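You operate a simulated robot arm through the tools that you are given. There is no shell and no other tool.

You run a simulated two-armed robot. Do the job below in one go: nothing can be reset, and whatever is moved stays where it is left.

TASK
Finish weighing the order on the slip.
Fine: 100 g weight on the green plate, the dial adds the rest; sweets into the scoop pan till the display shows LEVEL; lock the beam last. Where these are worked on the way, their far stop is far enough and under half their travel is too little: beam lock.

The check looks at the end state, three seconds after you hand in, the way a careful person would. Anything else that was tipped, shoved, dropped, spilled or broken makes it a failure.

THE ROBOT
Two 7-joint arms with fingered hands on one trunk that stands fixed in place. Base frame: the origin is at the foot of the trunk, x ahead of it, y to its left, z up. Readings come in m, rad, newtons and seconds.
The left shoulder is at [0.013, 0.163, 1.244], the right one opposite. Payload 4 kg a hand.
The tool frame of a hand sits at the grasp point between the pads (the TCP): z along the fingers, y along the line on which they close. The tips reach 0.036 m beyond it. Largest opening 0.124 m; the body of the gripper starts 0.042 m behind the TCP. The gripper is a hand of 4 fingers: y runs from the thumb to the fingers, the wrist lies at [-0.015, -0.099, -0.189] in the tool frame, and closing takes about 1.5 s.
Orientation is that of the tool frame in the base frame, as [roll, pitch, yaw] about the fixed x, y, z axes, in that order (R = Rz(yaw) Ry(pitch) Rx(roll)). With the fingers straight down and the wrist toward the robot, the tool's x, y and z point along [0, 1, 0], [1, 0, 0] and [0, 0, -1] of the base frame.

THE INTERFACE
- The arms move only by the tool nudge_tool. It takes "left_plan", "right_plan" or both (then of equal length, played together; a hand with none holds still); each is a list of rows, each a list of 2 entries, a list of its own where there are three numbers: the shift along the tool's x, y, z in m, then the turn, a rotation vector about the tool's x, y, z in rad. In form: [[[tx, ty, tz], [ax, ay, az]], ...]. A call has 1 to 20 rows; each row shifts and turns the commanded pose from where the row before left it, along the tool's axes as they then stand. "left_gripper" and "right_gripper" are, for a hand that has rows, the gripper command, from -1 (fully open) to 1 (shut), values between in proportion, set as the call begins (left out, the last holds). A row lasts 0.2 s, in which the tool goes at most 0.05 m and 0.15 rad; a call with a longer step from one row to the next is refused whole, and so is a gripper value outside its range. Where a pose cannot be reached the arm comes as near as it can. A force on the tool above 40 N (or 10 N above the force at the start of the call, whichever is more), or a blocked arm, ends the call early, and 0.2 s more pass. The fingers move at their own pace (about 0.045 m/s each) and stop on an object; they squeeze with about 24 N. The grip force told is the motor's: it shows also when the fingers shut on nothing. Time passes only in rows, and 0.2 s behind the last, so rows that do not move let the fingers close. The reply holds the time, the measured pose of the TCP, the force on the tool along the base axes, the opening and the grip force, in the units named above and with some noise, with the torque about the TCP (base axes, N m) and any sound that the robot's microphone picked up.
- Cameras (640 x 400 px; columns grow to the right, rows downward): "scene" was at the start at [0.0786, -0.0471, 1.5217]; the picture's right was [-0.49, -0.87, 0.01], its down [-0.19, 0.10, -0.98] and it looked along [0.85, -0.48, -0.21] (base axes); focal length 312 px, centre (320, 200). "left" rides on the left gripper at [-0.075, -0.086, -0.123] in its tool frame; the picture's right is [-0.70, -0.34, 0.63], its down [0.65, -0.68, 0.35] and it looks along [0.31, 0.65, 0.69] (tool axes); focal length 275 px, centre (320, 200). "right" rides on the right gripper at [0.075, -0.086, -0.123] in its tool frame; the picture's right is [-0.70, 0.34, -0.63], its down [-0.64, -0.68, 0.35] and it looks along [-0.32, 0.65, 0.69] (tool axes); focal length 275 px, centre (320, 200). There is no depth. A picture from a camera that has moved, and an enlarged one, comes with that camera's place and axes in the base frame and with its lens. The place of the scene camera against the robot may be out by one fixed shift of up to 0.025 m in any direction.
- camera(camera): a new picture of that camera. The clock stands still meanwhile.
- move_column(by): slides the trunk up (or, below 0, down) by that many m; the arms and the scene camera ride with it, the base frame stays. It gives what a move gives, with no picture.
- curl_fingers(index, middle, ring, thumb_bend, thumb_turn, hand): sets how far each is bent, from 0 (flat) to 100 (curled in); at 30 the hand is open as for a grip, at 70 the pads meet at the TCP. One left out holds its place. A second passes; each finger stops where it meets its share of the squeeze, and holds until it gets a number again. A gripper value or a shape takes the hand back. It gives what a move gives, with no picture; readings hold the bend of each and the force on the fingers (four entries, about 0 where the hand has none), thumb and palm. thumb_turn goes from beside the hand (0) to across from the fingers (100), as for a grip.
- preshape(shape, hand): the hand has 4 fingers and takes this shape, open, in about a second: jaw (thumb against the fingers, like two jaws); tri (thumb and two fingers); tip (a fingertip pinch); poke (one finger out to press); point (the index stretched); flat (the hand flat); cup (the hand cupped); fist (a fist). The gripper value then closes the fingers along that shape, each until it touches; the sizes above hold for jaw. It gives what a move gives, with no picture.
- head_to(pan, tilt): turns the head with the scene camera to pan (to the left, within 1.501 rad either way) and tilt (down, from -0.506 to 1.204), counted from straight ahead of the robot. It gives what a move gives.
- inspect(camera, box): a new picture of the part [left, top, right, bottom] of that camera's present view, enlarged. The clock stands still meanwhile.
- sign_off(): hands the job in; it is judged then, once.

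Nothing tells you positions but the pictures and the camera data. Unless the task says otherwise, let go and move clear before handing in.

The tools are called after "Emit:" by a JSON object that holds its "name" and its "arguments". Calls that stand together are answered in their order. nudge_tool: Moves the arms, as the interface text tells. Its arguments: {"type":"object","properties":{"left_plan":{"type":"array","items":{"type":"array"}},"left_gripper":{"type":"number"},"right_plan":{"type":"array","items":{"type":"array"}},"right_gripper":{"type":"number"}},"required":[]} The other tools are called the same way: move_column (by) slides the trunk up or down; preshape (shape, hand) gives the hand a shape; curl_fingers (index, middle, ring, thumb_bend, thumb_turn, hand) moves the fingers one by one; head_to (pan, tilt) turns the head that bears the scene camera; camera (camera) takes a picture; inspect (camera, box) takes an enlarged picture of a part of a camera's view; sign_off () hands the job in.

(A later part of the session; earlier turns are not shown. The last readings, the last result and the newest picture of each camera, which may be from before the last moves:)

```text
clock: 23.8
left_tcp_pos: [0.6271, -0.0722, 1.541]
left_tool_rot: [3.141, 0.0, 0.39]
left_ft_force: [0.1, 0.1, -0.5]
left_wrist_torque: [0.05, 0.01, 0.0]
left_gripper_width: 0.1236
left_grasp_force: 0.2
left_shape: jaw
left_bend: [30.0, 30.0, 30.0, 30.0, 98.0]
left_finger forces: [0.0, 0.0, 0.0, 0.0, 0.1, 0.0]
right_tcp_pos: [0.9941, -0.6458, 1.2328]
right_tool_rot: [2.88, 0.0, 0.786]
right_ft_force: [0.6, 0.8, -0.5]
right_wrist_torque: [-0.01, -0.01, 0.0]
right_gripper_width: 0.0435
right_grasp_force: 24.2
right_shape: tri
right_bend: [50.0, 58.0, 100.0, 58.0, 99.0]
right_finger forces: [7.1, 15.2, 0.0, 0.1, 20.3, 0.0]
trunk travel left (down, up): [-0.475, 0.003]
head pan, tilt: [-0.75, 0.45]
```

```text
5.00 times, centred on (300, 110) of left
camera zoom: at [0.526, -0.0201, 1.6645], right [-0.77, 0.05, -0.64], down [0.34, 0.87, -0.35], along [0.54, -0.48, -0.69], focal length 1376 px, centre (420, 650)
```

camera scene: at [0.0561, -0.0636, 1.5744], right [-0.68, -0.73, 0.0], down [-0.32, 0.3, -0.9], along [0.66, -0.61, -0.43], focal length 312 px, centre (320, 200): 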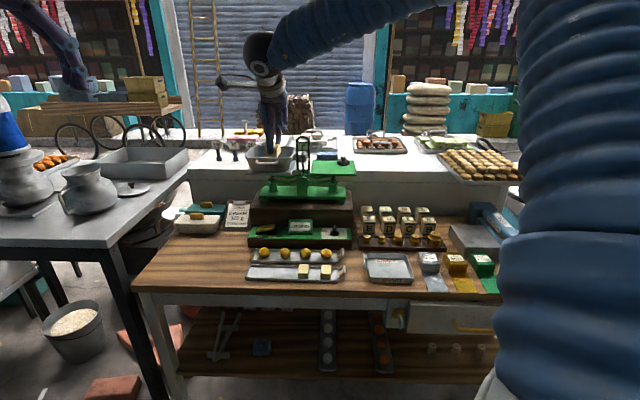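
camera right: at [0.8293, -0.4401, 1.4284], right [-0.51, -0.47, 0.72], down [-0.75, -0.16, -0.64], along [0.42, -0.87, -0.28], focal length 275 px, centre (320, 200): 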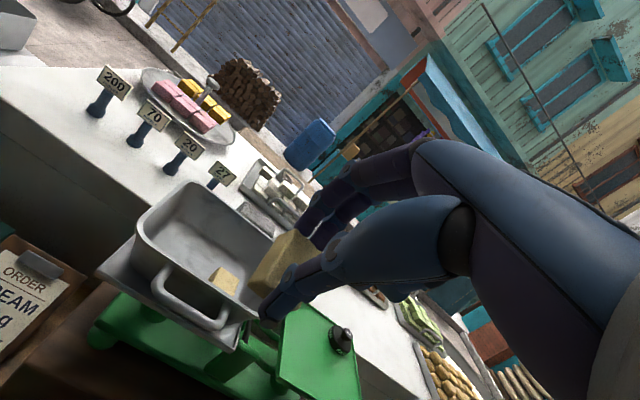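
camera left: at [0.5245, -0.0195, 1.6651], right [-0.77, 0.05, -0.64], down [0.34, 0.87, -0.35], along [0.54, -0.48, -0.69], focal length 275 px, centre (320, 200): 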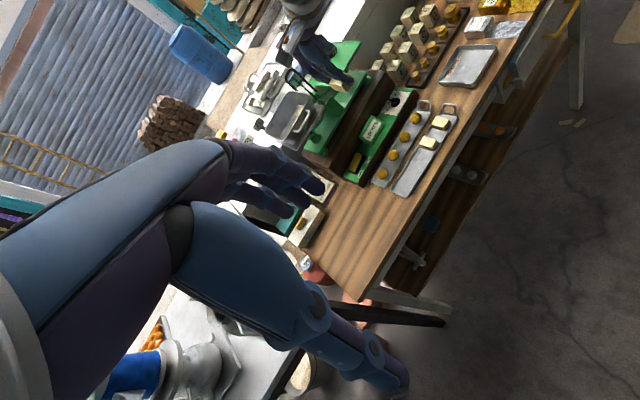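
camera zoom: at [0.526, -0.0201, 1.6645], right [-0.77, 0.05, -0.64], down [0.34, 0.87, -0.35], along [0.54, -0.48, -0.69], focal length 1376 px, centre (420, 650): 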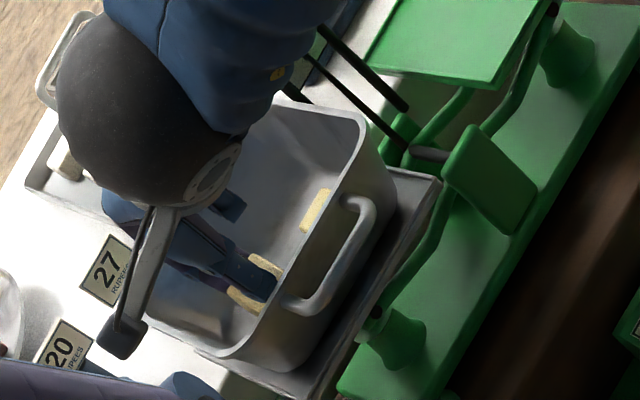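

Emit:
{"name": "nudge_tool", "arguments": {"right_plan": [[[0, 0.0048, 0.0055], [0, 0, 0]]]}}

Emit:
{"name": "nudge_tool", "arguments": {"right_plan": [[[0, -0.001, 0.0039], [0, 0, 0]]]}}

Emit:
{"name": "nudge_tool", "arguments": {"right_plan": [[[0, -0.001, 0.0039], [0, 0, 0]]]}}

```text
clock: 24.2
left_tcp_pos: [0.6279, -0.0704, 1.5408]
left_tool_rot: [-3.14, -0.003, 0.389]
left_ft_force: [0.1, -0.2, 0.5]
left_wrist_torque: [0.02, -0.01, 0.01]
left_gripper_width: 0.1237
left_grasp_force: 0.0
left_shape: jaw
left_bend: [30.0, 30.0, 30.0, 30.0, 98.0]
left_finger forces: [0.1, 0.1, 0.0, 0.0, 0.0, 0.0]
right_tcp_pos: [0.9982, -0.6521, 1.2268]
right_tool_rot: [2.879, 0.001, 0.784]
right_ft_force: [-0.3, -1.1, -0.5]
right_wrist_torque: [0.01, 0.0, -0.03]
right_gripper_width: 0.0436
right_grasp_force: 23.7
right_shape: tri
right_bend: [50.0, 58.0, 100.0, 58.0, 99.0]
right_finger forces: [7.2, 15.2, 0.1, 0.0, 20.3, 0.0]
trunk travel left (down, up): [-0.475, 0.003]
head pan, tilt: [-0.75, 0.45]
```

```text
clock: 24.6
left_tcp_pos: [0.6284, -0.0707, 1.5416]
left_tool_rot: [3.14, -0.002, 0.388]
left_ft_force: [0.0, -0.6, -0.4]
left_wrist_torque: [0.02, 0.0, 0.0]
left_gripper_width: 0.1236
left_grasp_force: 0.1
left_shape: jaw
left_bend: [30.0, 30.0, 30.0, 30.0, 98.0]
left_finger forces: [0.1, 0.0, 0.0, 0.1, 0.1, 0.0]
right_tcp_pos: [0.9975, -0.6512, 1.2243]
right_tool_rot: [2.878, 0.001, 0.785]
right_ft_force: [0.5, -0.1, 4.0]
right_wrist_torque: [-0.04, 0.04, -0.01]
right_gripper_width: 0.0433
right_grasp_force: 24.1
right_shape: tri
right_bend: [50.0, 58.0, 100.0, 58.0, 99.0]
right_finger forces: [7.5, 16.2, 0.0, 0.0, 21.6, 0.0]
trunk travel left (down, up): [-0.475, 0.003]
head pan, tilt: [-0.75, 0.45]
```

```text
clock: 25.0
left_tcp_pos: [0.6256, -0.07, 1.5416]
left_tool_rot: [3.14, -0.001, 0.387]
left_ft_force: [0.4, 0.6, -0.7]
left_wrist_torque: [0.0, -0.02, 0.0]
left_gripper_width: 0.1237
left_grasp_force: 0.1
left_shape: jaw
left_bend: [30.0, 30.0, 30.0, 30.0, 98.0]
left_finger forces: [0.0, 0.0, 0.0, 0.0, 0.0, 0.1]
right_tcp_pos: [0.9973, -0.6508, 1.2224]
right_tool_rot: [2.877, 0.0, 0.786]
right_ft_force: [3.5, -1.7, 15.0]
right_wrist_torque: [0.01, 0.0, 0.0]
right_gripper_width: 0.0432
right_grasp_force: 24.1
right_shape: tri
right_bend: [50.0, 57.0, 100.0, 58.0, 99.0]
right_finger forces: [8.6, 19.3, 0.0, 0.0, 24.7, 0.1]
trunk travel left (down, up): [-0.475, 0.003]
head pan, tilt: [-0.75, 0.45]
```

Contact with the pan floor at TCP z≈1.224. I'll ease up slightly and open a little to release.

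Emit:
{"name": "nudge_tool", "arguments": {"right_plan": [[[0, 0.001, -0.0035], [0, 0, 0]]]}}

Emit:
{"name": "nudge_tool", "arguments": {"right_plan": [[[0, 0, 0], [0, 0, 0]], [[0, 0, 0], [0, 0, 0]], [[0, 0, 0], [0, 0, 0]]], "right_gripper": 0.0}}

Emit:
{"name": "inspect", "arguments": {"camera": "right", "box": [80, 150, 400, 396]}}

Emit:
{"name": "inspect", "arguments": {"camera": "left", "box": [250, 70, 350, 150]}}

```text
clock: 25.4
left_tcp_pos: [0.6271, -0.0707, 1.5414]
left_tool_rot: [3.14, -0.002, 0.386]
left_ft_force: [0.3, -0.5, -0.6]
left_wrist_torque: [0.0, -0.02, -0.02]
left_gripper_width: 0.1238
left_grasp_force: 0.1
left_shape: jaw
left_bend: [30.0, 30.0, 30.0, 30.0, 98.0]
left_finger forces: [0.0, 0.0, 0.0, 0.0, 0.0, 0.1]
right_tcp_pos: [0.9972, -0.6514, 1.2236]
right_tool_rot: [2.88, 0.0, 0.785]
right_ft_force: [2.2, -1.7, 9.5]
right_wrist_torque: [-0.03, 0.04, 0.04]
right_gripper_width: 0.0432
right_grasp_force: 23.7
right_shape: tri
right_bend: [50.0, 58.0, 100.0, 58.0, 99.0]
right_finger forces: [7.8, 18.4, 0.0, 0.1, 23.4, 0.0]
trunk travel left (down, up): [-0.475, 0.003]
head pan, tilt: [-0.75, 0.45]
```

```text
clock: 26.2
left_tcp_pos: [0.6286, -0.0706, 1.5412]
left_tool_rot: [3.138, -0.002, 0.389]
left_ft_force: [-0.7, -0.4, -0.1]
left_wrist_torque: [0.0, 0.01, 0.01]
left_gripper_width: 0.1237
left_grasp_force: 0.1
left_shape: jaw
left_bend: [30.0, 30.0, 30.0, 30.0, 98.0]
left_finger forces: [0.1, 0.0, 0.0, 0.1, 0.0, 0.0]
right_tcp_pos: [0.9982, -0.6514, 1.223]
right_tool_rot: [2.88, -0.001, 0.784]
right_ft_force: [-1.1, -1.0, -0.2]
right_wrist_torque: [-0.01, 0.0, 0.0]
right_gripper_width: 0.0617
right_grasp_force: 0.2
right_shape: tri
right_bend: [42.0, 46.0, 99.0, 56.0, 100.0]
right_finger forces: [0.0, 0.0, 0.0, 0.1, 0.4, 0.1]
trunk travel left (down, up): [-0.475, 0.003]
head pan, tilt: [-0.75, 0.45]
```

```text
1.63 times, centred on (240, 273) of right
camera zoom: at [0.9698, -0.517, 1.3176], right [-0.38, -0.61, 0.7], down [-0.86, -0.05, -0.51], along [0.35, -0.79, -0.5], focal length 448 px, centre (450, 81)
```

zoom: 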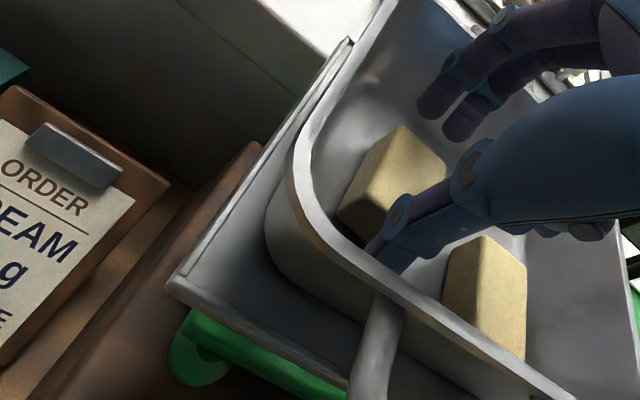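

```text
5.00 times, centred on (300, 110) of left
camera zoom: at [0.5255, -0.0197, 1.6647], right [-0.77, 0.05, -0.64], down [0.34, 0.87, -0.35], along [0.54, -0.48, -0.69], focal length 1376 px, centre (420, 650)
```

zoom: 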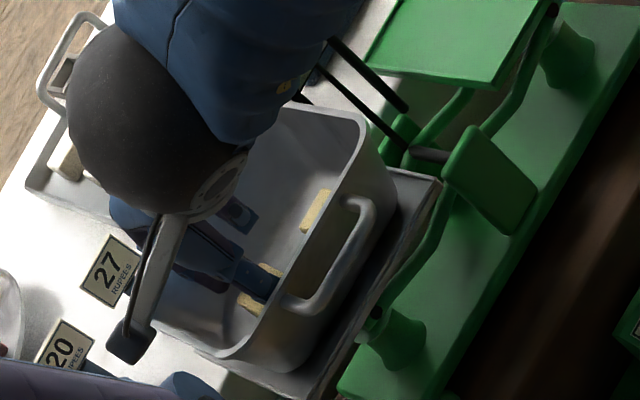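

Cube 1 is released in the pan. I'll withdraw straight up and look.

Emit:
{"name": "nudge_tool", "arguments": {"right_plan": [[[0, 0.0026, -0.0097], [0, 0, 0]], [[0, 0.0065, -0.024], [0, 0, 0]], [[0, 0.0104, -0.0386], [0, 0, 0]], [[0, 0.0104, -0.0386], [0, 0, 0]], [[0, 0.0104, -0.0386], [0, 0, 0]]]}}

Emit:
{"name": "inspect", "arguments": {"camera": "right", "box": [80, 150, 400, 396]}}

Emit:
{"name": "inspect", "arguments": {"camera": "left", "box": [250, 70, 350, 150]}}

```text
clock: 27.4
left_tcp_pos: [0.6272, -0.0699, 1.5408]
left_tool_rot: [3.14, -0.002, 0.388]
left_ft_force: [-0.4, -0.6, -0.3]
left_wrist_torque: [0.0, -0.04, 0.0]
left_gripper_width: 0.1235
left_grasp_force: 0.0
left_shape: jaw
left_bend: [30.0, 30.0, 30.0, 30.0, 98.0]
left_finger forces: [0.0, 0.1, 0.0, 0.0, 0.0, 0.0]
right_tcp_pos: [0.9987, -0.6534, 1.3784]
right_tool_rot: [2.88, 0.001, 0.785]
right_ft_force: [0.7, -1.0, -0.3]
right_wrist_torque: [0.03, -0.01, -0.02]
right_gripper_width: 0.0617
right_grasp_force: 0.1
right_shape: tri
right_bend: [42.0, 46.0, 99.0, 56.0, 100.0]
right_finger forces: [0.0, 0.0, 0.0, 0.0, 0.1, 0.0]
trunk travel left (down, up): [-0.475, 0.003]
head pan, tilt: [-0.75, 0.45]
```

```text
1.63 times, centred on (240, 273) of right
camera zoom: at [0.9714, -0.519, 1.4729], right [-0.38, -0.61, 0.7], down [-0.86, -0.05, -0.51], along [0.35, -0.79, -0.5], focal length 448 px, centre (450, 81)
```

zoom: 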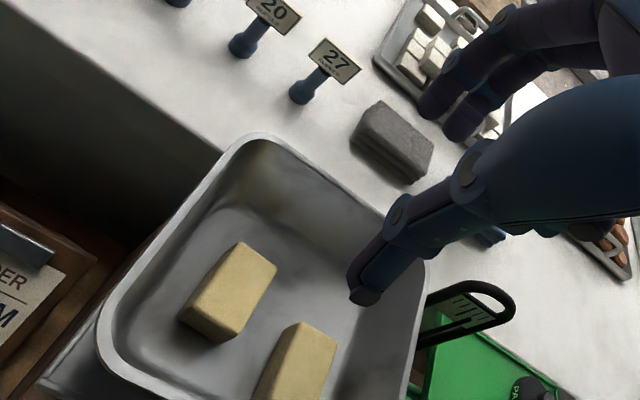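

```text
5.00 times, centred on (300, 110) of left
camera zoom: at [0.5254, -0.0196, 1.6648], right [-0.77, 0.05, -0.64], down [0.34, 0.87, -0.35], along [0.54, -0.48, -0.69], focal length 1376 px, centre (420, 650)
```

zoom: 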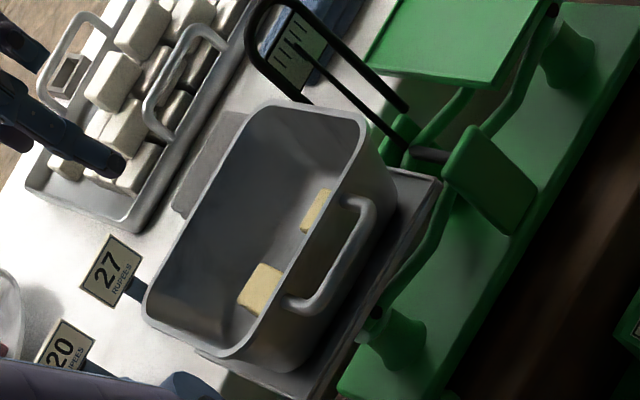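

Both cubes lie flat in the pan with room behind. Next I'll go back for the middle cube in the tray.

Emit:
{"name": "nudge_tool", "arguments": {"right_plan": [[[0, -0.03, 0], [0.131, 0, 0]], [[0, -0.03, 0], [0.131, 0, 0]], [[-0.0244, -0.0353, 0], [0, 0, 0]], [[-0.0244, -0.0353, 0], [0, 0, 0]], [[-0.0244, -0.0353, 0], [0, 0, 0]], [[-0.0244, -0.0353, 0], [0, 0, 0]], [[-0.0244, -0.0353, 0], [0, 0, 0]], [[-0.0244, -0.0353, 0], [0, 0, 0]], [[-0.0244, -0.0353, 0], [0, 0, 0]], [[0, 0, 0.043], [0, 0, 0]], [[0, 0, 0.043], [0, 0, 0]], [[0, 0, 0.043], [0, 0, 0]], [[0, 0, 0.043], [0, 0, 0]], [[0, 0, 0.043], [0, 0, 0]], [[0, 0, 0.043], [0, 0, 0]], [[0, 0, 0.043], [0, 0, 0]]]}}

Emit:
{"name": "camera", "arguments": {"camera": "right"}}

Emit:
{"name": "inspect", "arguments": {"camera": "scene", "box": [240, 200, 360, 290]}}

Emit:
{"name": "inspect", "arguments": {"camera": "left", "box": [350, 90, 470, 200]}}

```text
clock: 30.8
left_tcp_pos: [0.6302, -0.0721, 1.539]
left_tool_rot: [3.141, 0.001, 0.386]
left_ft_force: [0.1, 0.5, 0.2]
left_wrist_torque: [0.02, 0.03, 0.01]
left_gripper_width: 0.1234
left_grasp_force: 0.0
left_shape: jaw
left_bend: [30.0, 30.0, 30.0, 30.0, 98.0]
left_finger forces: [0.0, 0.0, 0.1, 0.0, 0.0, 0.0]
right_tcp_pos: [0.6608, -0.5546, 1.0654]
right_tool_rot: [-3.141, 0.0, 0.784]
right_ft_force: [-0.3, -0.7, -0.9]
right_wrist_torque: [0.01, 0.03, -0.01]
right_gripper_width: 0.0617
right_grasp_force: 0.1
right_shape: tri
right_bend: [42.0, 46.0, 99.0, 56.0, 100.0]
right_finger forces: [0.0, 0.0, 0.0, 0.1, 0.0, 0.1]
trunk travel left (down, up): [-0.475, 0.003]
head pan, tilt: [-0.75, 0.45]
```

```text
taken
camera right: at [0.6538, -0.4411, 1.1856], right [-0.25, -0.73, 0.63], down [-0.94, 0.03, -0.34], along [0.24, -0.68, -0.69], focal length 275 px, centre (320, 200)
```

right: 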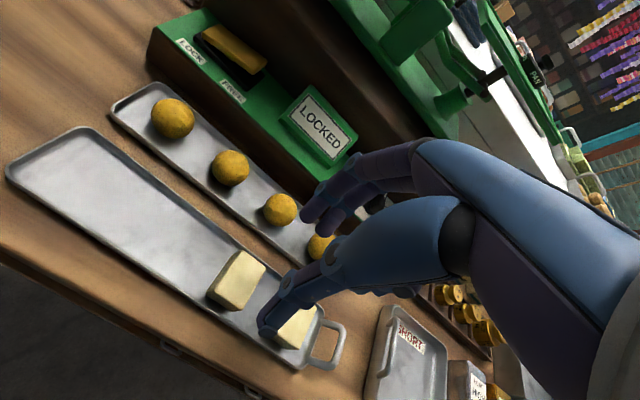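

```text
4.44 times, centred on (300, 245) of scene
camera zoom: at [0.0589, -0.0652, 1.5741], right [-0.68, -0.73, 0.0], down [-0.32, 0.3, -0.9], along [0.66, -0.61, -0.44], focal length 1389 px, centre (409, 0)
```

zoom: 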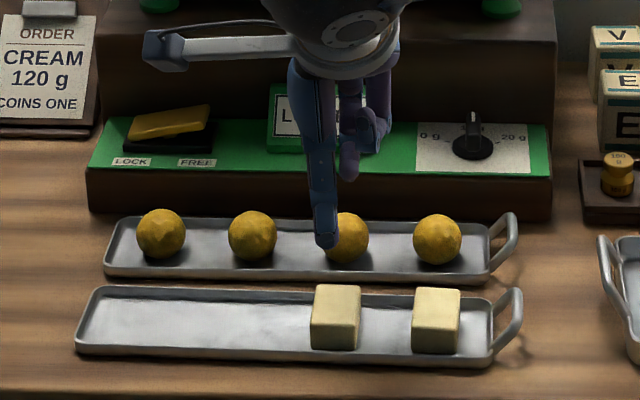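

```text
3.64 times, centred on (410, 145) of left
camera zoom: at [0.5276, -0.0215, 1.6638], right [-0.77, 0.05, -0.63], down [0.34, 0.88, -0.35], along [0.54, -0.48, -0.69], focal length 1001 px, centre (-7, 400)
```

zoom: 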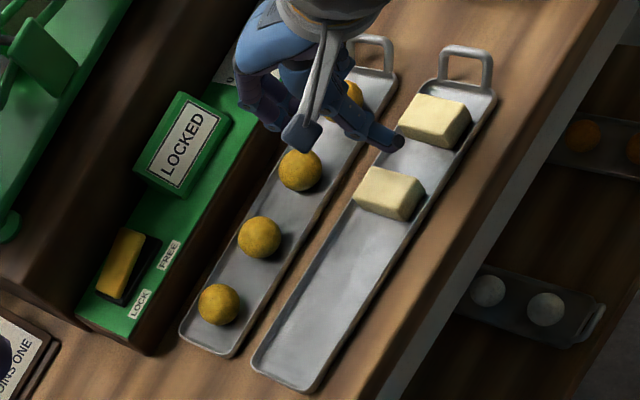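

TCP is centred over cube 2. Lowering to 0.99 and checking.

Emit:
{"name": "nudge_tool", "arguments": {"right_plan": [[[0, 0, 0.035], [0, 0, 0]], [[0, 0, 0.035], [0, 0, 0]]]}}

Emit:
{"name": "inspect", "arguments": {"camera": "right", "box": [200, 160, 400, 360]}}

Emit:
{"name": "inspect", "arguments": {"camera": "scene", "box": [260, 220, 340, 290]}}

Emit:
{"name": "inspect", "arguments": {"camera": "left", "box": [370, 90, 470, 165]}}

```text
clock: 31.4
left_tcp_pos: [0.6294, -0.0728, 1.5404]
left_tool_rot: [3.141, 0.0, 0.387]
left_ft_force: [0.0, 0.5, -0.4]
left_wrist_torque: [0.0, -0.01, -0.02]
left_gripper_width: 0.1236
left_grasp_force: 0.0
left_shape: jaw
left_bend: [30.0, 30.0, 30.0, 30.0, 98.0]
left_finger forces: [0.1, 0.0, 0.0, 0.0, 0.0, 0.0]
right_tcp_pos: [0.6627, -0.5575, 0.9952]
right_tool_rot: [-3.14, 0.002, 0.785]
right_ft_force: [-0.7, 0.0, 0.4]
right_wrist_torque: [0.02, 0.02, -0.03]
right_gripper_width: 0.0619
right_grasp_force: 0.0
right_shape: tri
right_bend: [42.0, 46.0, 99.0, 56.0, 100.0]
right_finger forces: [0.0, 0.0, 0.0, 0.0, 0.1, 0.0]
trunk travel left (down, up): [-0.475, 0.003]
head pan, tilt: [-0.75, 0.45]
```

```text
2.00 times, centred on (300, 260) of right
camera zoom: at [0.6548, -0.4429, 1.1169], right [-0.25, -0.73, 0.63], down [-0.94, 0.03, -0.34], along [0.23, -0.68, -0.69], focal length 551 px, centre (360, 80)
```

zoom: 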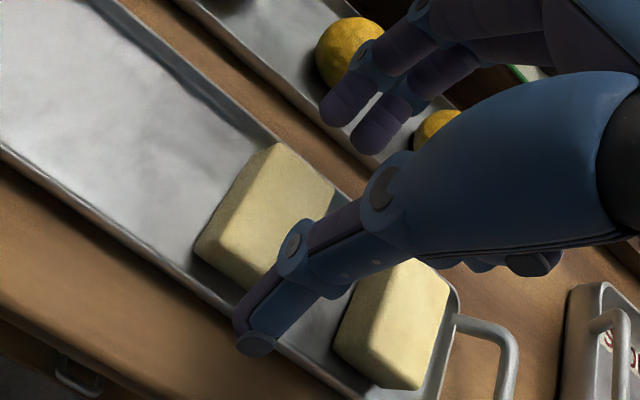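

```text
5.71 times, centred on (300, 255) of scene
camera zoom: at [0.0587, -0.0653, 1.5741], right [-0.68, -0.73, 0.0], down [-0.32, 0.3, -0.9], along [0.66, -0.61, -0.44], focal length 1785 px, centre (434, -114)
```

zoom: 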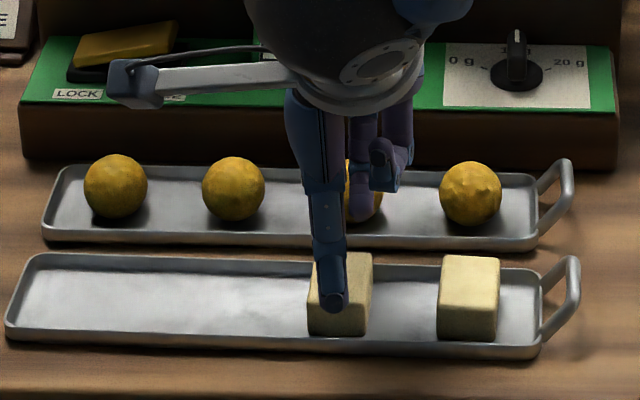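

```text
5.33 times, centred on (420, 128) of left
camera zoom: at [0.5273, -0.0215, 1.6639], right [-0.77, 0.05, -0.63], down [0.34, 0.88, -0.35], along [0.54, -0.48, -0.69], focal length 1468 px, centre (-213, 587)
```

zoom: 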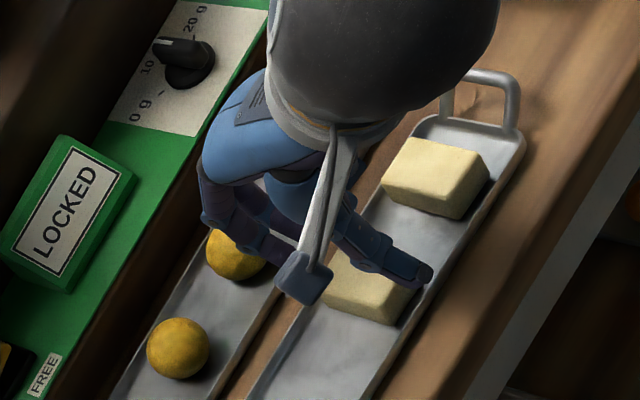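

Emit:
{"name": "nudge_tool", "arguments": {"right_plan": [[[-0.002, 0.008, 0.008], [0, 0, 0]], [[0, 0, 0.013], [0, 0, 0]]]}}

Emit:
{"name": "inspect", "arguments": {"camera": "right", "box": [200, 160, 400, 360]}}

Emit:
{"name": "inspect", "arguments": {"camera": "scene", "box": [260, 220, 340, 290]}}

```text
clock: 32.0
left_tcp_pos: [0.6282, -0.0723, 1.5418]
left_tool_rot: [-3.141, -0.002, 0.388]
left_ft_force: [-0.2, 0.7, 0.5]
left_wrist_torque: [-0.02, 0.0, -0.03]
left_gripper_width: 0.1237
left_grasp_force: 0.2
left_shape: jaw
left_bend: [30.0, 30.0, 30.0, 30.0, 98.0]
left_finger forces: [0.1, 0.0, 0.0, 0.0, 0.0, 0.1]
right_tcp_pos: [0.6657, -0.5617, 0.9758]
right_tool_rot: [3.14, 0.001, 0.785]
right_ft_force: [0.3, 0.4, 0.3]
right_wrist_torque: [0.02, -0.01, 0.01]
right_gripper_width: 0.0622
right_grasp_force: 0.1
right_shape: tri
right_bend: [42.0, 46.0, 99.0, 56.0, 100.0]
right_finger forces: [0.0, 0.0, 0.0, 0.1, 0.0, 0.2]
trunk travel left (down, up): [-0.475, 0.003]
head pan, tilt: [-0.75, 0.45]
```

```text
2.00 times, centred on (300, 260) of right
camera zoom: at [0.658, -0.4481, 1.0965], right [-0.25, -0.73, 0.63], down [-0.94, 0.03, -0.35], along [0.24, -0.68, -0.69], focal length 551 px, centre (360, 80)
```

zoom: 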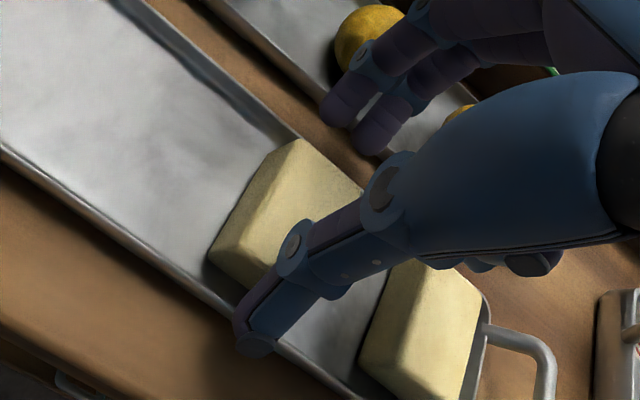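

```text
5.71 times, centred on (300, 255) of scene
camera zoom: at [0.0579, -0.0644, 1.5743], right [-0.68, -0.73, 0.0], down [-0.32, 0.3, -0.9], along [0.66, -0.61, -0.44], focal length 1785 px, centre (434, -114)
```

zoom: 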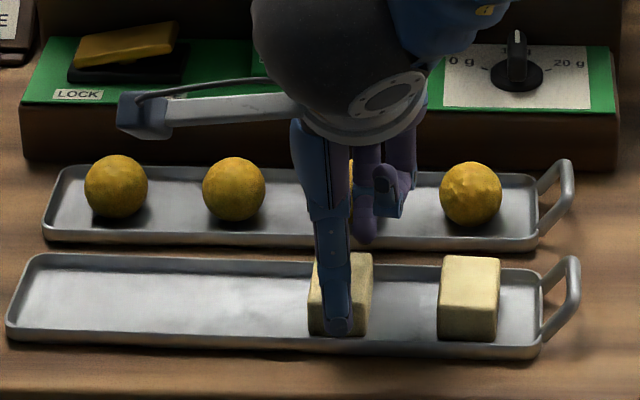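

Centred on cube 2. Closing gently.

Emit:
{"name": "nudge_tool", "arguments": {"right_plan": [[[0, 0, 0], [0, 0, 0]], [[0, 0, 0], [0, 0, 0]], [[0, 0, 0], [0, 0, 0]], [[0, 0, 0], [0, 0, 0]]], "right_gripper": 0.3}}

Emit:
{"name": "inspect", "arguments": {"camera": "right", "box": [200, 160, 400, 360]}}

Emit:
{"name": "inspect", "arguments": {"camera": "scene", "box": [260, 220, 340, 290]}}

```text
clock: 33.0
left_tcp_pos: [0.6279, -0.0706, 1.5418]
left_tool_rot: [3.14, -0.002, 0.386]
left_ft_force: [-0.2, -1.6, 0.1]
left_wrist_torque: [-0.02, -0.01, -0.03]
left_gripper_width: 0.1238
left_grasp_force: 0.1
left_shape: jaw
left_bend: [30.0, 30.0, 30.0, 30.0, 98.0]
left_finger forces: [0.1, 0.1, 0.0, 0.0, 0.1, 0.0]
right_tcp_pos: [0.6656, -0.5608, 0.9757]
right_tool_rot: [-3.141, 0.0, 0.784]
right_ft_force: [0.1, 0.5, 4.5]
right_wrist_torque: [0.07, 0.07, -0.03]
right_gripper_width: 0.0429
right_grasp_force: 24.1
right_shape: tri
right_bend: [49.0, 53.0, 100.0, 60.0, 100.0]
right_finger forces: [11.1, 11.2, 0.1, 0.0, 21.9, 0.0]
trunk travel left (down, up): [-0.475, 0.003]
head pan, tilt: [-0.75, 0.45]
```

```text
2.00 times, centred on (300, 260) of right
camera zoom: at [0.6574, -0.4475, 1.0971], right [-0.25, -0.73, 0.63], down [-0.94, 0.03, -0.35], along [0.24, -0.68, -0.69], focal length 551 px, centre (360, 80)
```

zoom: 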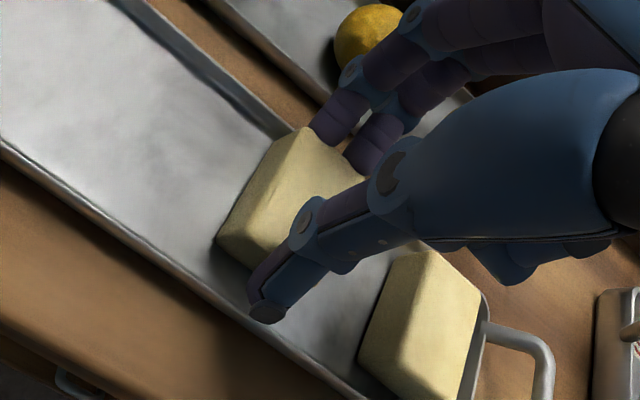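

```text
5.71 times, centred on (300, 255) of scene
camera zoom: at [0.057, -0.0638, 1.5744], right [-0.68, -0.73, 0.0], down [-0.32, 0.3, -0.9], along [0.66, -0.61, -0.44], focal length 1785 px, centre (434, -114)
```

zoom: 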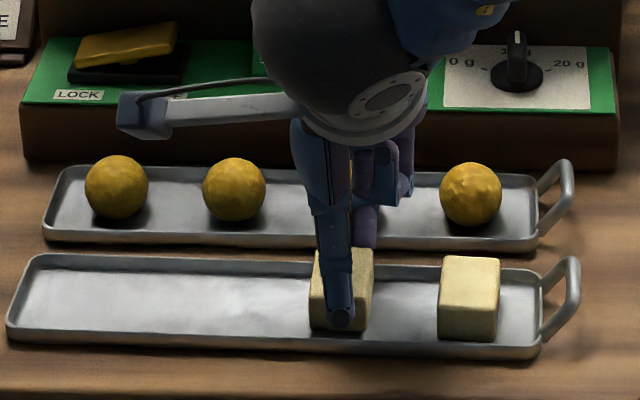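

Cube 2 is gripped evenly. Lifting it straight up and then over the pan with a 15° tilt.

Emit:
{"name": "nudge_tool", "arguments": {"right_plan": [[[0, 0, -0.01], [0, 0, 0]], [[0, 0, -0.02], [0, 0, 0]], [[0, 0, -0.04], [0, 0, 0]], [[0, 0, -0.04], [0, 0, 0]], [[0, 0, -0.04], [0, 0, 0]], [[0, 0, -0.04], [0, 0, 0]], [[0, 0, -0.04], [0, 0, 0]], [[0, 0, -0.04], [0, 0, 0]], [[0, 0, -0.04], [0, 0, 0]], [[0, 0, -0.04], [0, 0, 0]], [[0, 0, -0.035], [0, 0, 0]], [[0, 0, 0], [-0.131, 0, 0]], [[0, 0, 0], [-0.131, 0, 0]]]}}

Emit:
{"name": "camera", "arguments": {"camera": "right"}}

Emit:
{"name": "camera", "arguments": {"camera": "scene"}}

```text
clock: 35.8
left_tcp_pos: [0.6277, -0.0716, 1.5418]
left_tool_rot: [3.141, -0.003, 0.386]
left_ft_force: [0.3, -0.3, -0.3]
left_wrist_torque: [0.0, -0.01, 0.0]
left_gripper_width: 0.1239
left_grasp_force: 0.0
left_shape: jaw
left_bend: [30.0, 30.0, 30.0, 30.0, 98.0]
left_finger forces: [0.1, 0.0, 0.1, 0.0, 0.0, 0.0]
right_tcp_pos: [0.6625, -0.5623, 1.3606]
right_tool_rot: [2.879, -0.001, 0.785]
right_ft_force: [-0.4, 0.9, -0.2]
right_wrist_torque: [-0.06, 0.01, 0.0]
right_gripper_width: 0.0426
right_grasp_force: 24.4
right_shape: tri
right_bend: [49.0, 53.0, 100.0, 60.0, 100.0]
right_finger forces: [10.8, 11.1, 0.0, 0.0, 19.5, 0.0]
trunk travel left (down, up): [-0.475, 0.003]
head pan, tilt: [-0.75, 0.45]
```

```text
taken
camera right: at [0.6352, -0.4288, 1.4557], right [-0.38, -0.61, 0.7], down [-0.86, -0.05, -0.51], along [0.35, -0.79, -0.5], focal length 275 px, centre (320, 200)
```

right: 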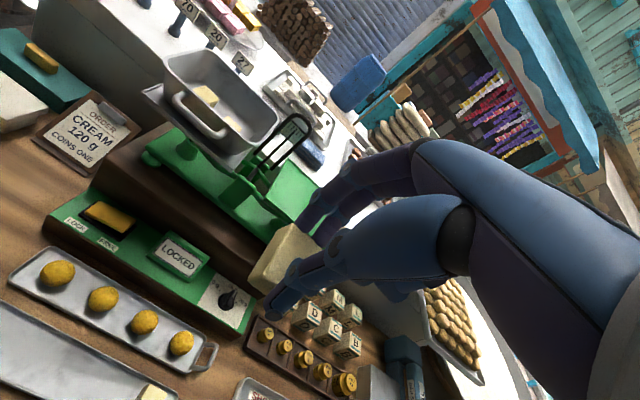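

```text
taken
camera scene: at [0.0571, -0.0637, 1.5743], right [-0.68, -0.73, 0.0], down [-0.32, 0.3, -0.9], along [0.66, -0.61, -0.44], focal length 312 px, centre (320, 200)
```

scene: 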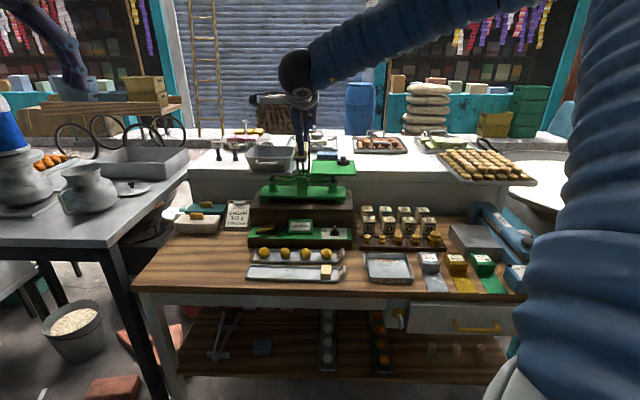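

Emit:
{"name": "nudge_tool", "arguments": {"right_plan": [[[0.0314, 0.029, 0.0078], [0, 0, 0]], [[0.0314, 0.029, 0.0078], [0, 0, 0]], [[0.0314, 0.029, 0.0078], [0, 0, 0]], [[0.0314, 0.029, 0.0078], [0, 0, 0]], [[0, 0.0403, 0.0108], [0, 0, 0]], [[0, 0.0403, 0.0108], [0, 0, 0]], [[0, 0.0403, 0.0108], [0, 0, 0]], [[0, 0.0403, 0.0108], [0, 0, 0]], [[0, 0.0403, 0.0108], [0, 0, 0]]]}}

Emit:
{"name": "inspect", "arguments": {"camera": "right", "box": [80, 150, 400, 396]}}

Emit:
{"name": "inspect", "arguments": {"camera": "left", "box": [220, 20, 380, 150]}}

Emit:
{"name": "inspect", "arguments": {"camera": "scene", "box": [220, 90, 380, 200]}}

```text
clock: 37.8
left_tcp_pos: [0.6306, -0.0724, 1.5393]
left_tool_rot: [3.141, 0.0, 0.387]
left_ft_force: [0.3, -0.1, 0.4]
left_wrist_torque: [0.03, -0.01, 0.0]
left_gripper_width: 0.1237
left_grasp_force: 0.1
left_shape: jaw
left_bend: [30.0, 30.0, 30.0, 30.0, 98.0]
left_finger forces: [0.0, 0.0, 0.1, 0.0, 0.1, 0.0]
right_tcp_pos: [0.9876, -0.7078, 1.3563]
right_tool_rot: [2.882, 0.0, 0.784]
right_ft_force: [-0.2, 0.1, -0.3]
right_wrist_torque: [-0.01, 0.01, 0.0]
right_gripper_width: 0.0422
right_grasp_force: 24.1
right_shape: tri
right_bend: [49.0, 53.0, 100.0, 60.0, 100.0]
right_finger forces: [10.8, 11.0, 0.0, 0.0, 19.4, 0.0]
trunk travel left (down, up): [-0.475, 0.003]
head pan, tilt: [-0.75, 0.45]
```

```text
1.63 times, centred on (240, 273) of right
camera zoom: at [0.9609, -0.5736, 1.452], right [-0.38, -0.61, 0.7], down [-0.86, -0.05, -0.51], along [0.35, -0.79, -0.5], focal length 448 px, centre (450, 81)
```

zoom: 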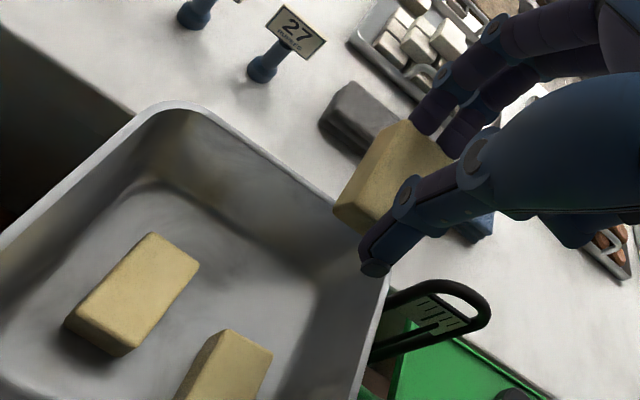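

```text
3.08 times, centred on (300, 85) of left
camera zoom: at [0.529, -0.0215, 1.6632], right [-0.77, 0.05, -0.63], down [0.34, 0.88, -0.35], along [0.54, -0.48, -0.69], focal length 847 px, centre (382, 554)
```

zoom: 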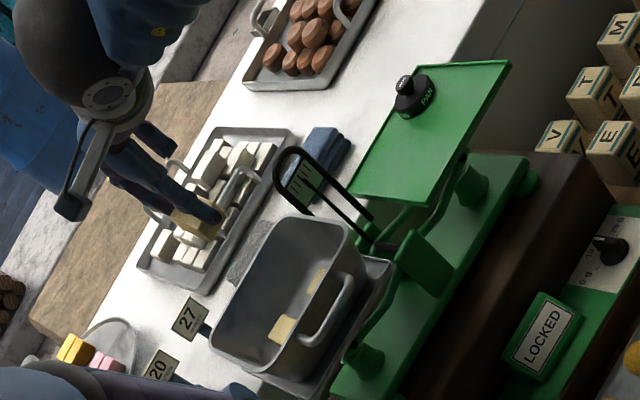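

```text
3.64 times, centred on (300, 145) of scene
camera zoom: at [0.0602, -0.0652, 1.5741], right [-0.68, -0.73, 0.0], down [-0.32, 0.3, -0.9], along [0.66, -0.61, -0.44], focal length 1136 px, centre (393, 400)
```

zoom: 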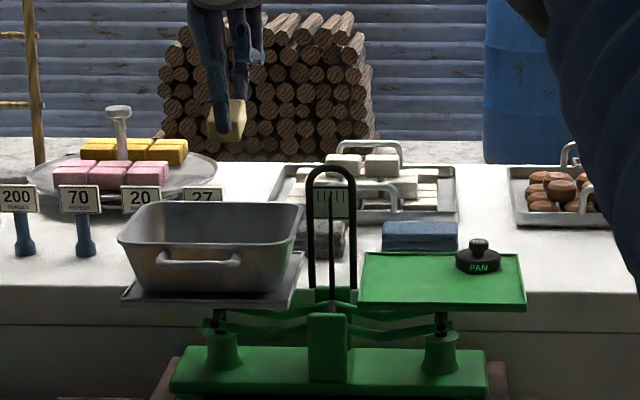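

The arm reaches over the far-right of the pan. I'll take out more tilt so the cube is nearly level, checking reach.

Emit:
{"name": "nudge_tool", "arguments": {"right_plan": [[[0, 0, 0], [0.131, 0, 0]], [[0, 0.005, 0.0006], [0, 0, 0]]]}}

Emit:
{"name": "inspect", "arguments": {"camera": "right", "box": [80, 150, 400, 396]}}

```text
clock: 38.4
left_tcp_pos: [0.6293, -0.0726, 1.5407]
left_tool_rot: [-3.141, 0.001, 0.387]
left_ft_force: [0.5, -0.6, 0.5]
left_wrist_torque: [-0.03, 0.05, -0.01]
left_gripper_width: 0.1238
left_grasp_force: 0.1
left_shape: jaw
left_bend: [30.0, 30.0, 30.0, 30.0, 98.0]
left_finger forces: [0.1, 0.1, 0.0, 0.0, 0.0, 0.0]
right_tcp_pos: [0.9918, -0.7125, 1.3585]
right_tool_rot: [3.012, 0.001, 0.785]
right_ft_force: [0.0, -0.9, -0.7]
right_wrist_torque: [-0.01, 0.0, 0.0]
right_gripper_width: 0.0423
right_grasp_force: 24.0
right_shape: tri
right_bend: [49.0, 53.0, 100.0, 60.0, 100.0]
right_finger forces: [10.8, 10.9, 0.0, 0.0, 19.4, 0.1]
trunk travel left (down, up): [-0.475, 0.003]
head pan, tilt: [-0.75, 0.45]
```

```text
1.63 times, centred on (240, 273) of right
camera zoom: at [0.9734, -0.5868, 1.4672], right [-0.31, -0.67, 0.67], down [-0.9, -0.01, -0.43], along [0.29, -0.74, -0.6], focal length 448 px, centre (450, 81)
```

zoom: 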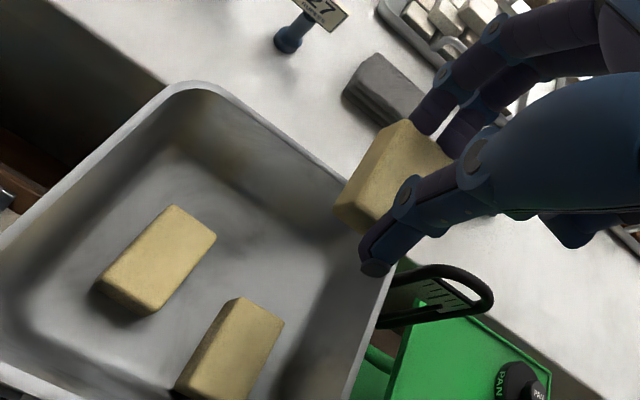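

Emit:
{"name": "nudge_tool", "arguments": {"right_plan": [[[0, -0.0096, 0.0354], [0, 0, 0]], [[0, -0.0046, 0.0354], [0, 0, 0]], [[0, -0.0044, 0.034], [0, 0, 0]]]}}

Emit:
{"name": "inspect", "arguments": {"camera": "right", "box": [80, 150, 400, 396]}}

Emit:
{"name": "inspect", "arguments": {"camera": "left", "box": [250, 60, 370, 150]}}

Emit:
{"name": "inspect", "arguments": {"camera": "scene", "box": [230, 110, 330, 180]}}

```text
clock: 39.2
left_tcp_pos: [0.627, -0.0723, 1.5406]
left_tool_rot: [3.141, -0.001, 0.388]
left_ft_force: [-0.4, -0.2, 0.3]
left_wrist_torque: [-0.01, -0.02, 0.02]
left_gripper_width: 0.1237
left_grasp_force: 0.1
left_shape: jaw
left_bend: [30.0, 30.0, 30.0, 30.0, 98.0]
left_finger forces: [0.0, 0.1, 0.0, 0.1, 0.0, 0.0]
right_tcp_pos: [0.9893, -0.7071, 1.2538]
right_tool_rot: [3.011, 0.001, 0.785]
right_ft_force: [-0.7, 0.2, 1.0]
right_wrist_torque: [0.01, 0.02, 0.01]
right_gripper_width: 0.0423
right_grasp_force: 23.6
right_shape: tri
right_bend: [49.0, 53.0, 100.0, 60.0, 100.0]
right_finger forces: [10.7, 10.9, 0.0, 0.0, 19.3, 0.1]
trunk travel left (down, up): [-0.475, 0.003]
head pan, tilt: [-0.75, 0.45]
```

```text
1.63 times, centred on (240, 273) of right
camera zoom: at [0.9719, -0.5832, 1.362], right [-0.31, -0.67, 0.67], down [-0.9, -0.01, -0.43], along [0.3, -0.74, -0.6], focal length 448 px, centre (450, 81)
```

zoom: 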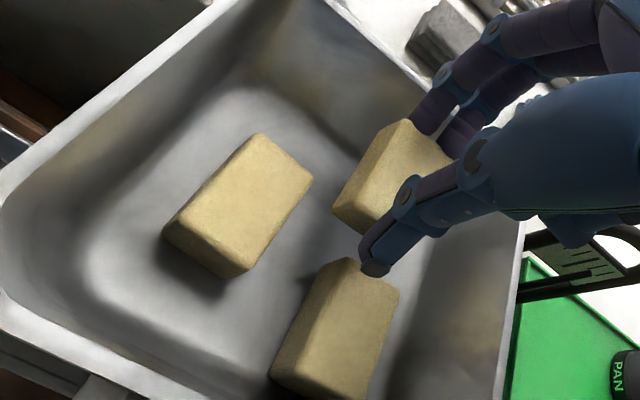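

```text
4.44 times, centred on (310, 105) of left
camera zoom: at [0.5257, -0.0204, 1.6646], right [-0.77, 0.05, -0.64], down [0.34, 0.87, -0.35], along [0.54, -0.48, -0.69], focal length 1224 px, centre (364, 622)
```

zoom: 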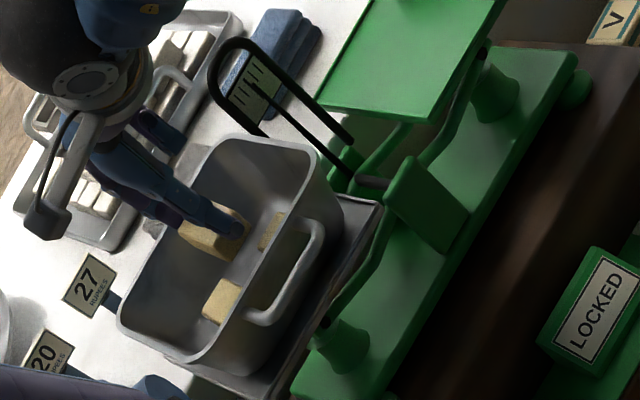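

```text
5.71 times, centred on (280, 145) of scene
camera zoom: at [0.0572, -0.0644, 1.5743], right [-0.68, -0.73, 0.0], down [-0.32, 0.3, -0.9], along [0.66, -0.61, -0.44], focal length 1785 px, centre (549, 514)
```

zoom: 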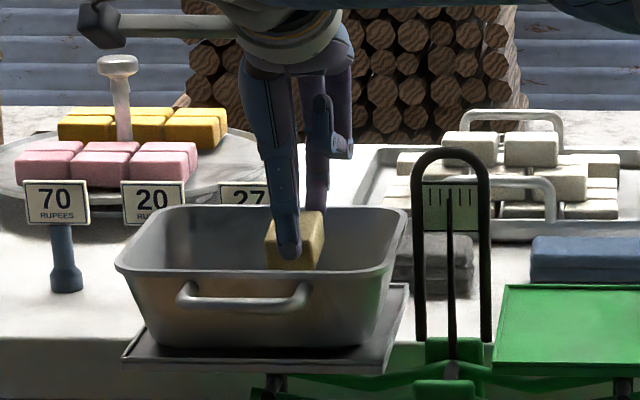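

Emit:
{"name": "nudge_tool", "arguments": {"right_plan": [[[0, -0.001, 0.0079], [0, 0, 0]]]}}

Emit:
{"name": "inspect", "arguments": {"camera": "right", "box": [180, 200, 340, 340]}}

Emit:
{"name": "inspect", "arguments": {"camera": "left", "box": [270, 80, 330, 130]}}

```text
clock: 39.6
left_tcp_pos: [0.6276, -0.0723, 1.5408]
left_tool_rot: [-3.141, -0.002, 0.389]
left_ft_force: [-0.1, 0.8, -0.2]
left_wrist_torque: [0.02, 0.0, -0.01]
left_gripper_width: 0.1237
left_grasp_force: 0.1
left_shape: jaw
left_bend: [30.0, 30.0, 30.0, 30.0, 98.0]
left_finger forces: [0.0, 0.0, 0.0, 0.1, 0.0, 0.1]
right_tcp_pos: [0.9892, -0.7078, 1.2433]
right_tool_rot: [3.011, 0.0, 0.786]
right_ft_force: [-0.4, 0.0, -0.5]
right_wrist_torque: [-0.01, -0.01, -0.01]
right_gripper_width: 0.0424
right_grasp_force: 24.2
right_shape: tri
right_bend: [49.0, 53.0, 100.0, 60.0, 100.0]
right_finger forces: [10.7, 11.0, 0.0, 0.0, 19.3, 0.0]
trunk travel left (down, up): [-0.475, 0.003]
head pan, tilt: [-0.75, 0.45]
```

```text
2.86 times, centred on (260, 270) of right
camera zoom: at [0.9721, -0.5828, 1.3533], right [-0.31, -0.67, 0.67], down [-0.9, -0.01, -0.43], along [0.3, -0.74, -0.6], focal length 786 px, centre (491, 0)
```

zoom: 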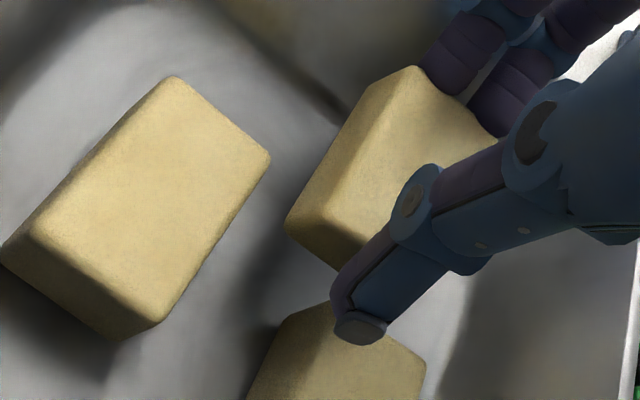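

```text
8.00 times, centred on (300, 105) of left
camera zoom: at [0.5264, -0.0202, 1.6644], right [-0.77, 0.05, -0.63], down [0.34, 0.87, -0.35], along [0.54, -0.48, -0.69], focal length 2202 px, centre (480, 960)
```

zoom: 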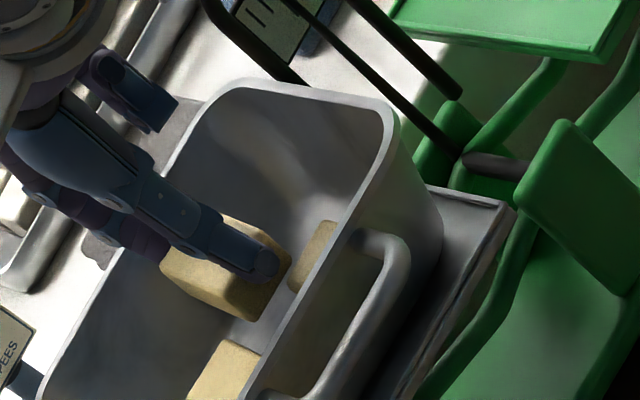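

The thumb is just above the existing cube's edge, so I'll lower 4 mm more, shift 3 mm away and release with a small opening.

Emit:
{"name": "nudge_tool", "arguments": {"right_plan": [[[0, 0.0025, 0.0044], [0, 0, 0]]]}}

Emit:
{"name": "nudge_tool", "arguments": {"right_plan": [[[0, 0, 0], [0, 0, 0]], [[0, 0, 0], [0, 0, 0]], [[0, 0, 0], [0, 0, 0]]], "right_gripper": 0.15}}

Emit:
{"name": "inspect", "arguments": {"camera": "right", "box": [180, 200, 340, 340]}}

Emit:
{"name": "inspect", "arguments": {"camera": "left", "box": [270, 80, 330, 130]}}

```text
clock: 40.0
left_tcp_pos: [0.6284, -0.072, 1.5411]
left_tool_rot: [3.14, -0.002, 0.388]
left_ft_force: [-0.7, -1.0, -0.2]
left_wrist_torque: [-0.01, 0.0, 0.0]
left_gripper_width: 0.1238
left_grasp_force: 0.0
left_shape: jaw
left_bend: [30.0, 30.0, 30.0, 30.0, 98.0]
left_finger forces: [0.0, 0.0, 0.0, 0.0, 0.0, 0.0]
right_tcp_pos: [0.9907, -0.709, 1.2411]
right_tool_rot: [3.011, 0.0, 0.786]
right_ft_force: [-1.4, 0.5, 1.3]
right_wrist_torque: [-0.08, -0.07, -0.05]
right_gripper_width: 0.0421
right_grasp_force: 24.0
right_shape: tri
right_bend: [49.0, 53.0, 100.0, 60.0, 100.0]
right_finger forces: [10.6, 14.4, 0.0, 0.0, 19.9, 0.1]
trunk travel left (down, up): [-0.475, 0.003]
head pan, tilt: [-0.75, 0.45]
```

```text
clock: 40.8
left_tcp_pos: [0.6277, -0.0717, 1.5404]
left_tool_rot: [3.139, 0.0, 0.386]
left_ft_force: [0.0, -0.1, -0.3]
left_wrist_torque: [0.01, 0.02, 0.03]
left_gripper_width: 0.1237
left_grasp_force: 0.0
left_shape: jaw
left_bend: [30.0, 30.0, 30.0, 30.0, 98.0]
left_finger forces: [0.0, 0.0, 0.0, 0.1, 0.0, 0.1]
right_tcp_pos: [0.991, -0.7078, 1.2419]
right_tool_rot: [3.011, 0.0, 0.786]
right_ft_force: [-1.1, 1.2, 1.4]
right_wrist_torque: [-0.04, 0.01, -0.02]
right_gripper_width: 0.0519
right_grasp_force: 0.1
right_shape: tri
right_bend: [45.0, 49.0, 99.0, 58.0, 100.0]
right_finger forces: [0.0, 1.5, 0.0, 0.0, 0.0, 0.1]
trunk travel left (down, up): [-0.475, 0.003]
head pan, tilt: [-0.75, 0.45]
```

```text
2.86 times, centred on (260, 270) of right
camera zoom: at [0.9731, -0.5844, 1.3502], right [-0.31, -0.67, 0.67], down [-0.9, -0.01, -0.43], along [0.3, -0.74, -0.6], focal length 786 px, centre (491, 0)
```

zoom: 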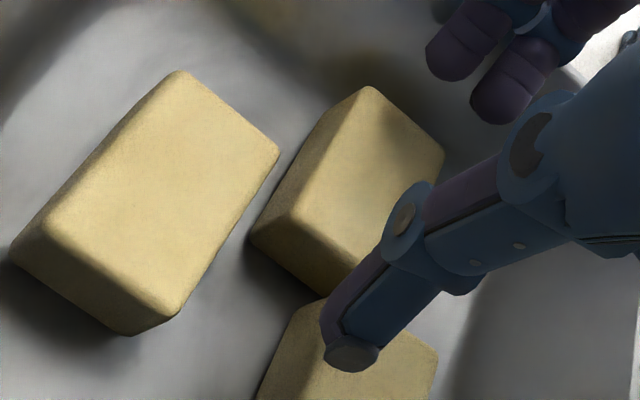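

```text
8.00 times, centred on (300, 105) of left
camera zoom: at [0.5257, -0.0199, 1.6646], right [-0.77, 0.05, -0.64], down [0.34, 0.87, -0.35], along [0.54, -0.48, -0.69], focal length 2202 px, centre (480, 960)
```

zoom: 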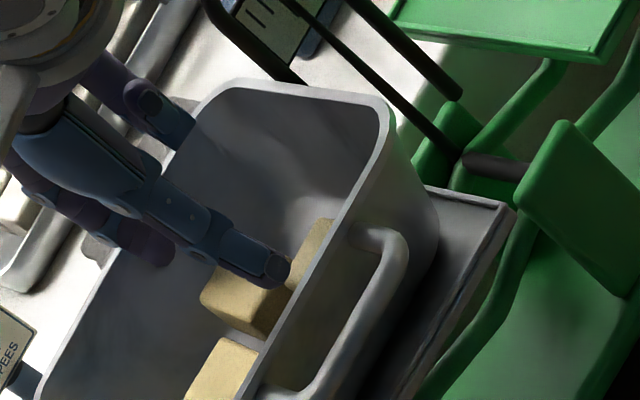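

Cube 2 landed flat. Withdrawing up.

Emit:
{"name": "nudge_tool", "arguments": {"right_plan": [[[0, -0.002, -0.0099], [0, 0, 0]], [[0, 0.0026, -0.02], [0, 0, 0]], [[0, 0.005, -0.0387], [0, 0, 0]], [[0, 0.005, -0.0387], [0, 0, 0]], [[0, 0.005, -0.0387], [0, 0, 0]]]}}

Emit:
{"name": "inspect", "arguments": {"camera": "right", "box": [80, 150, 400, 396]}}

Emit:
{"name": "inspect", "arguments": {"camera": "left", "box": [220, 20, 380, 150]}}

```text
clock: 42.0
left_tcp_pos: [0.628, -0.0705, 1.5412]
left_tool_rot: [-3.141, -0.001, 0.388]
left_ft_force: [-0.8, -0.3, 1.1]
left_wrist_torque: [0.0, 0.0, -0.03]
left_gripper_width: 0.1236
left_grasp_force: 0.1
left_shape: jaw
left_bend: [30.0, 30.0, 30.0, 30.0, 98.0]
left_finger forces: [0.0, 0.1, 0.0, 0.1, 0.0, 0.0]
right_tcp_pos: [0.9897, -0.7092, 1.3861]
right_tool_rot: [3.009, 0.0, 0.786]
right_ft_force: [0.3, -0.4, 0.4]
right_wrist_torque: [-0.05, 0.02, -0.02]
right_gripper_width: 0.0524
right_grasp_force: 0.0
right_shape: tri
right_bend: [45.0, 49.0, 99.0, 58.0, 100.0]
right_finger forces: [0.0, 0.1, 0.0, 0.0, 0.0, 0.0]
trunk travel left (down, up): [-0.475, 0.003]
head pan, tilt: [-0.75, 0.45]
```

```text
1.63 times, centred on (240, 273) of right
camera zoom: at [0.9707, -0.5835, 1.4953], right [-0.31, -0.67, 0.67], down [-0.9, -0.01, -0.43], along [0.3, -0.74, -0.6], focal length 448 px, centre (450, 81)
```

zoom: 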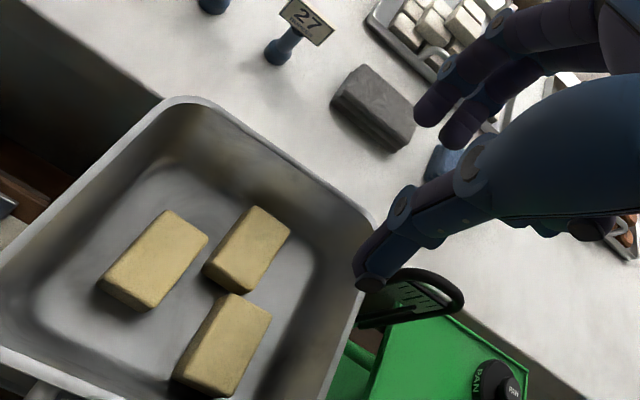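

```text
3.08 times, centred on (300, 85) of left
camera zoom: at [0.5267, -0.0197, 1.6642], right [-0.77, 0.05, -0.63], down [0.34, 0.87, -0.35], along [0.54, -0.48, -0.69], focal length 847 px, centre (382, 554)
```

zoom: 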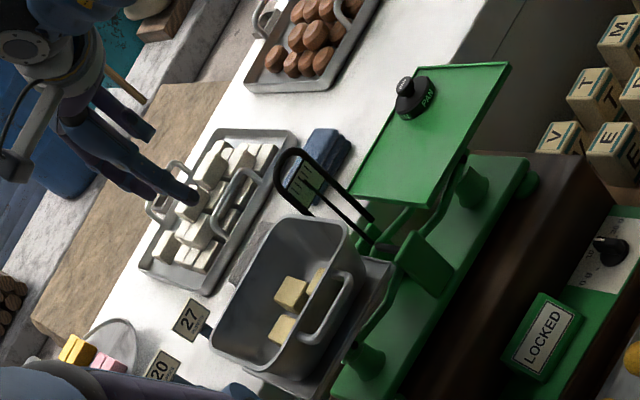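

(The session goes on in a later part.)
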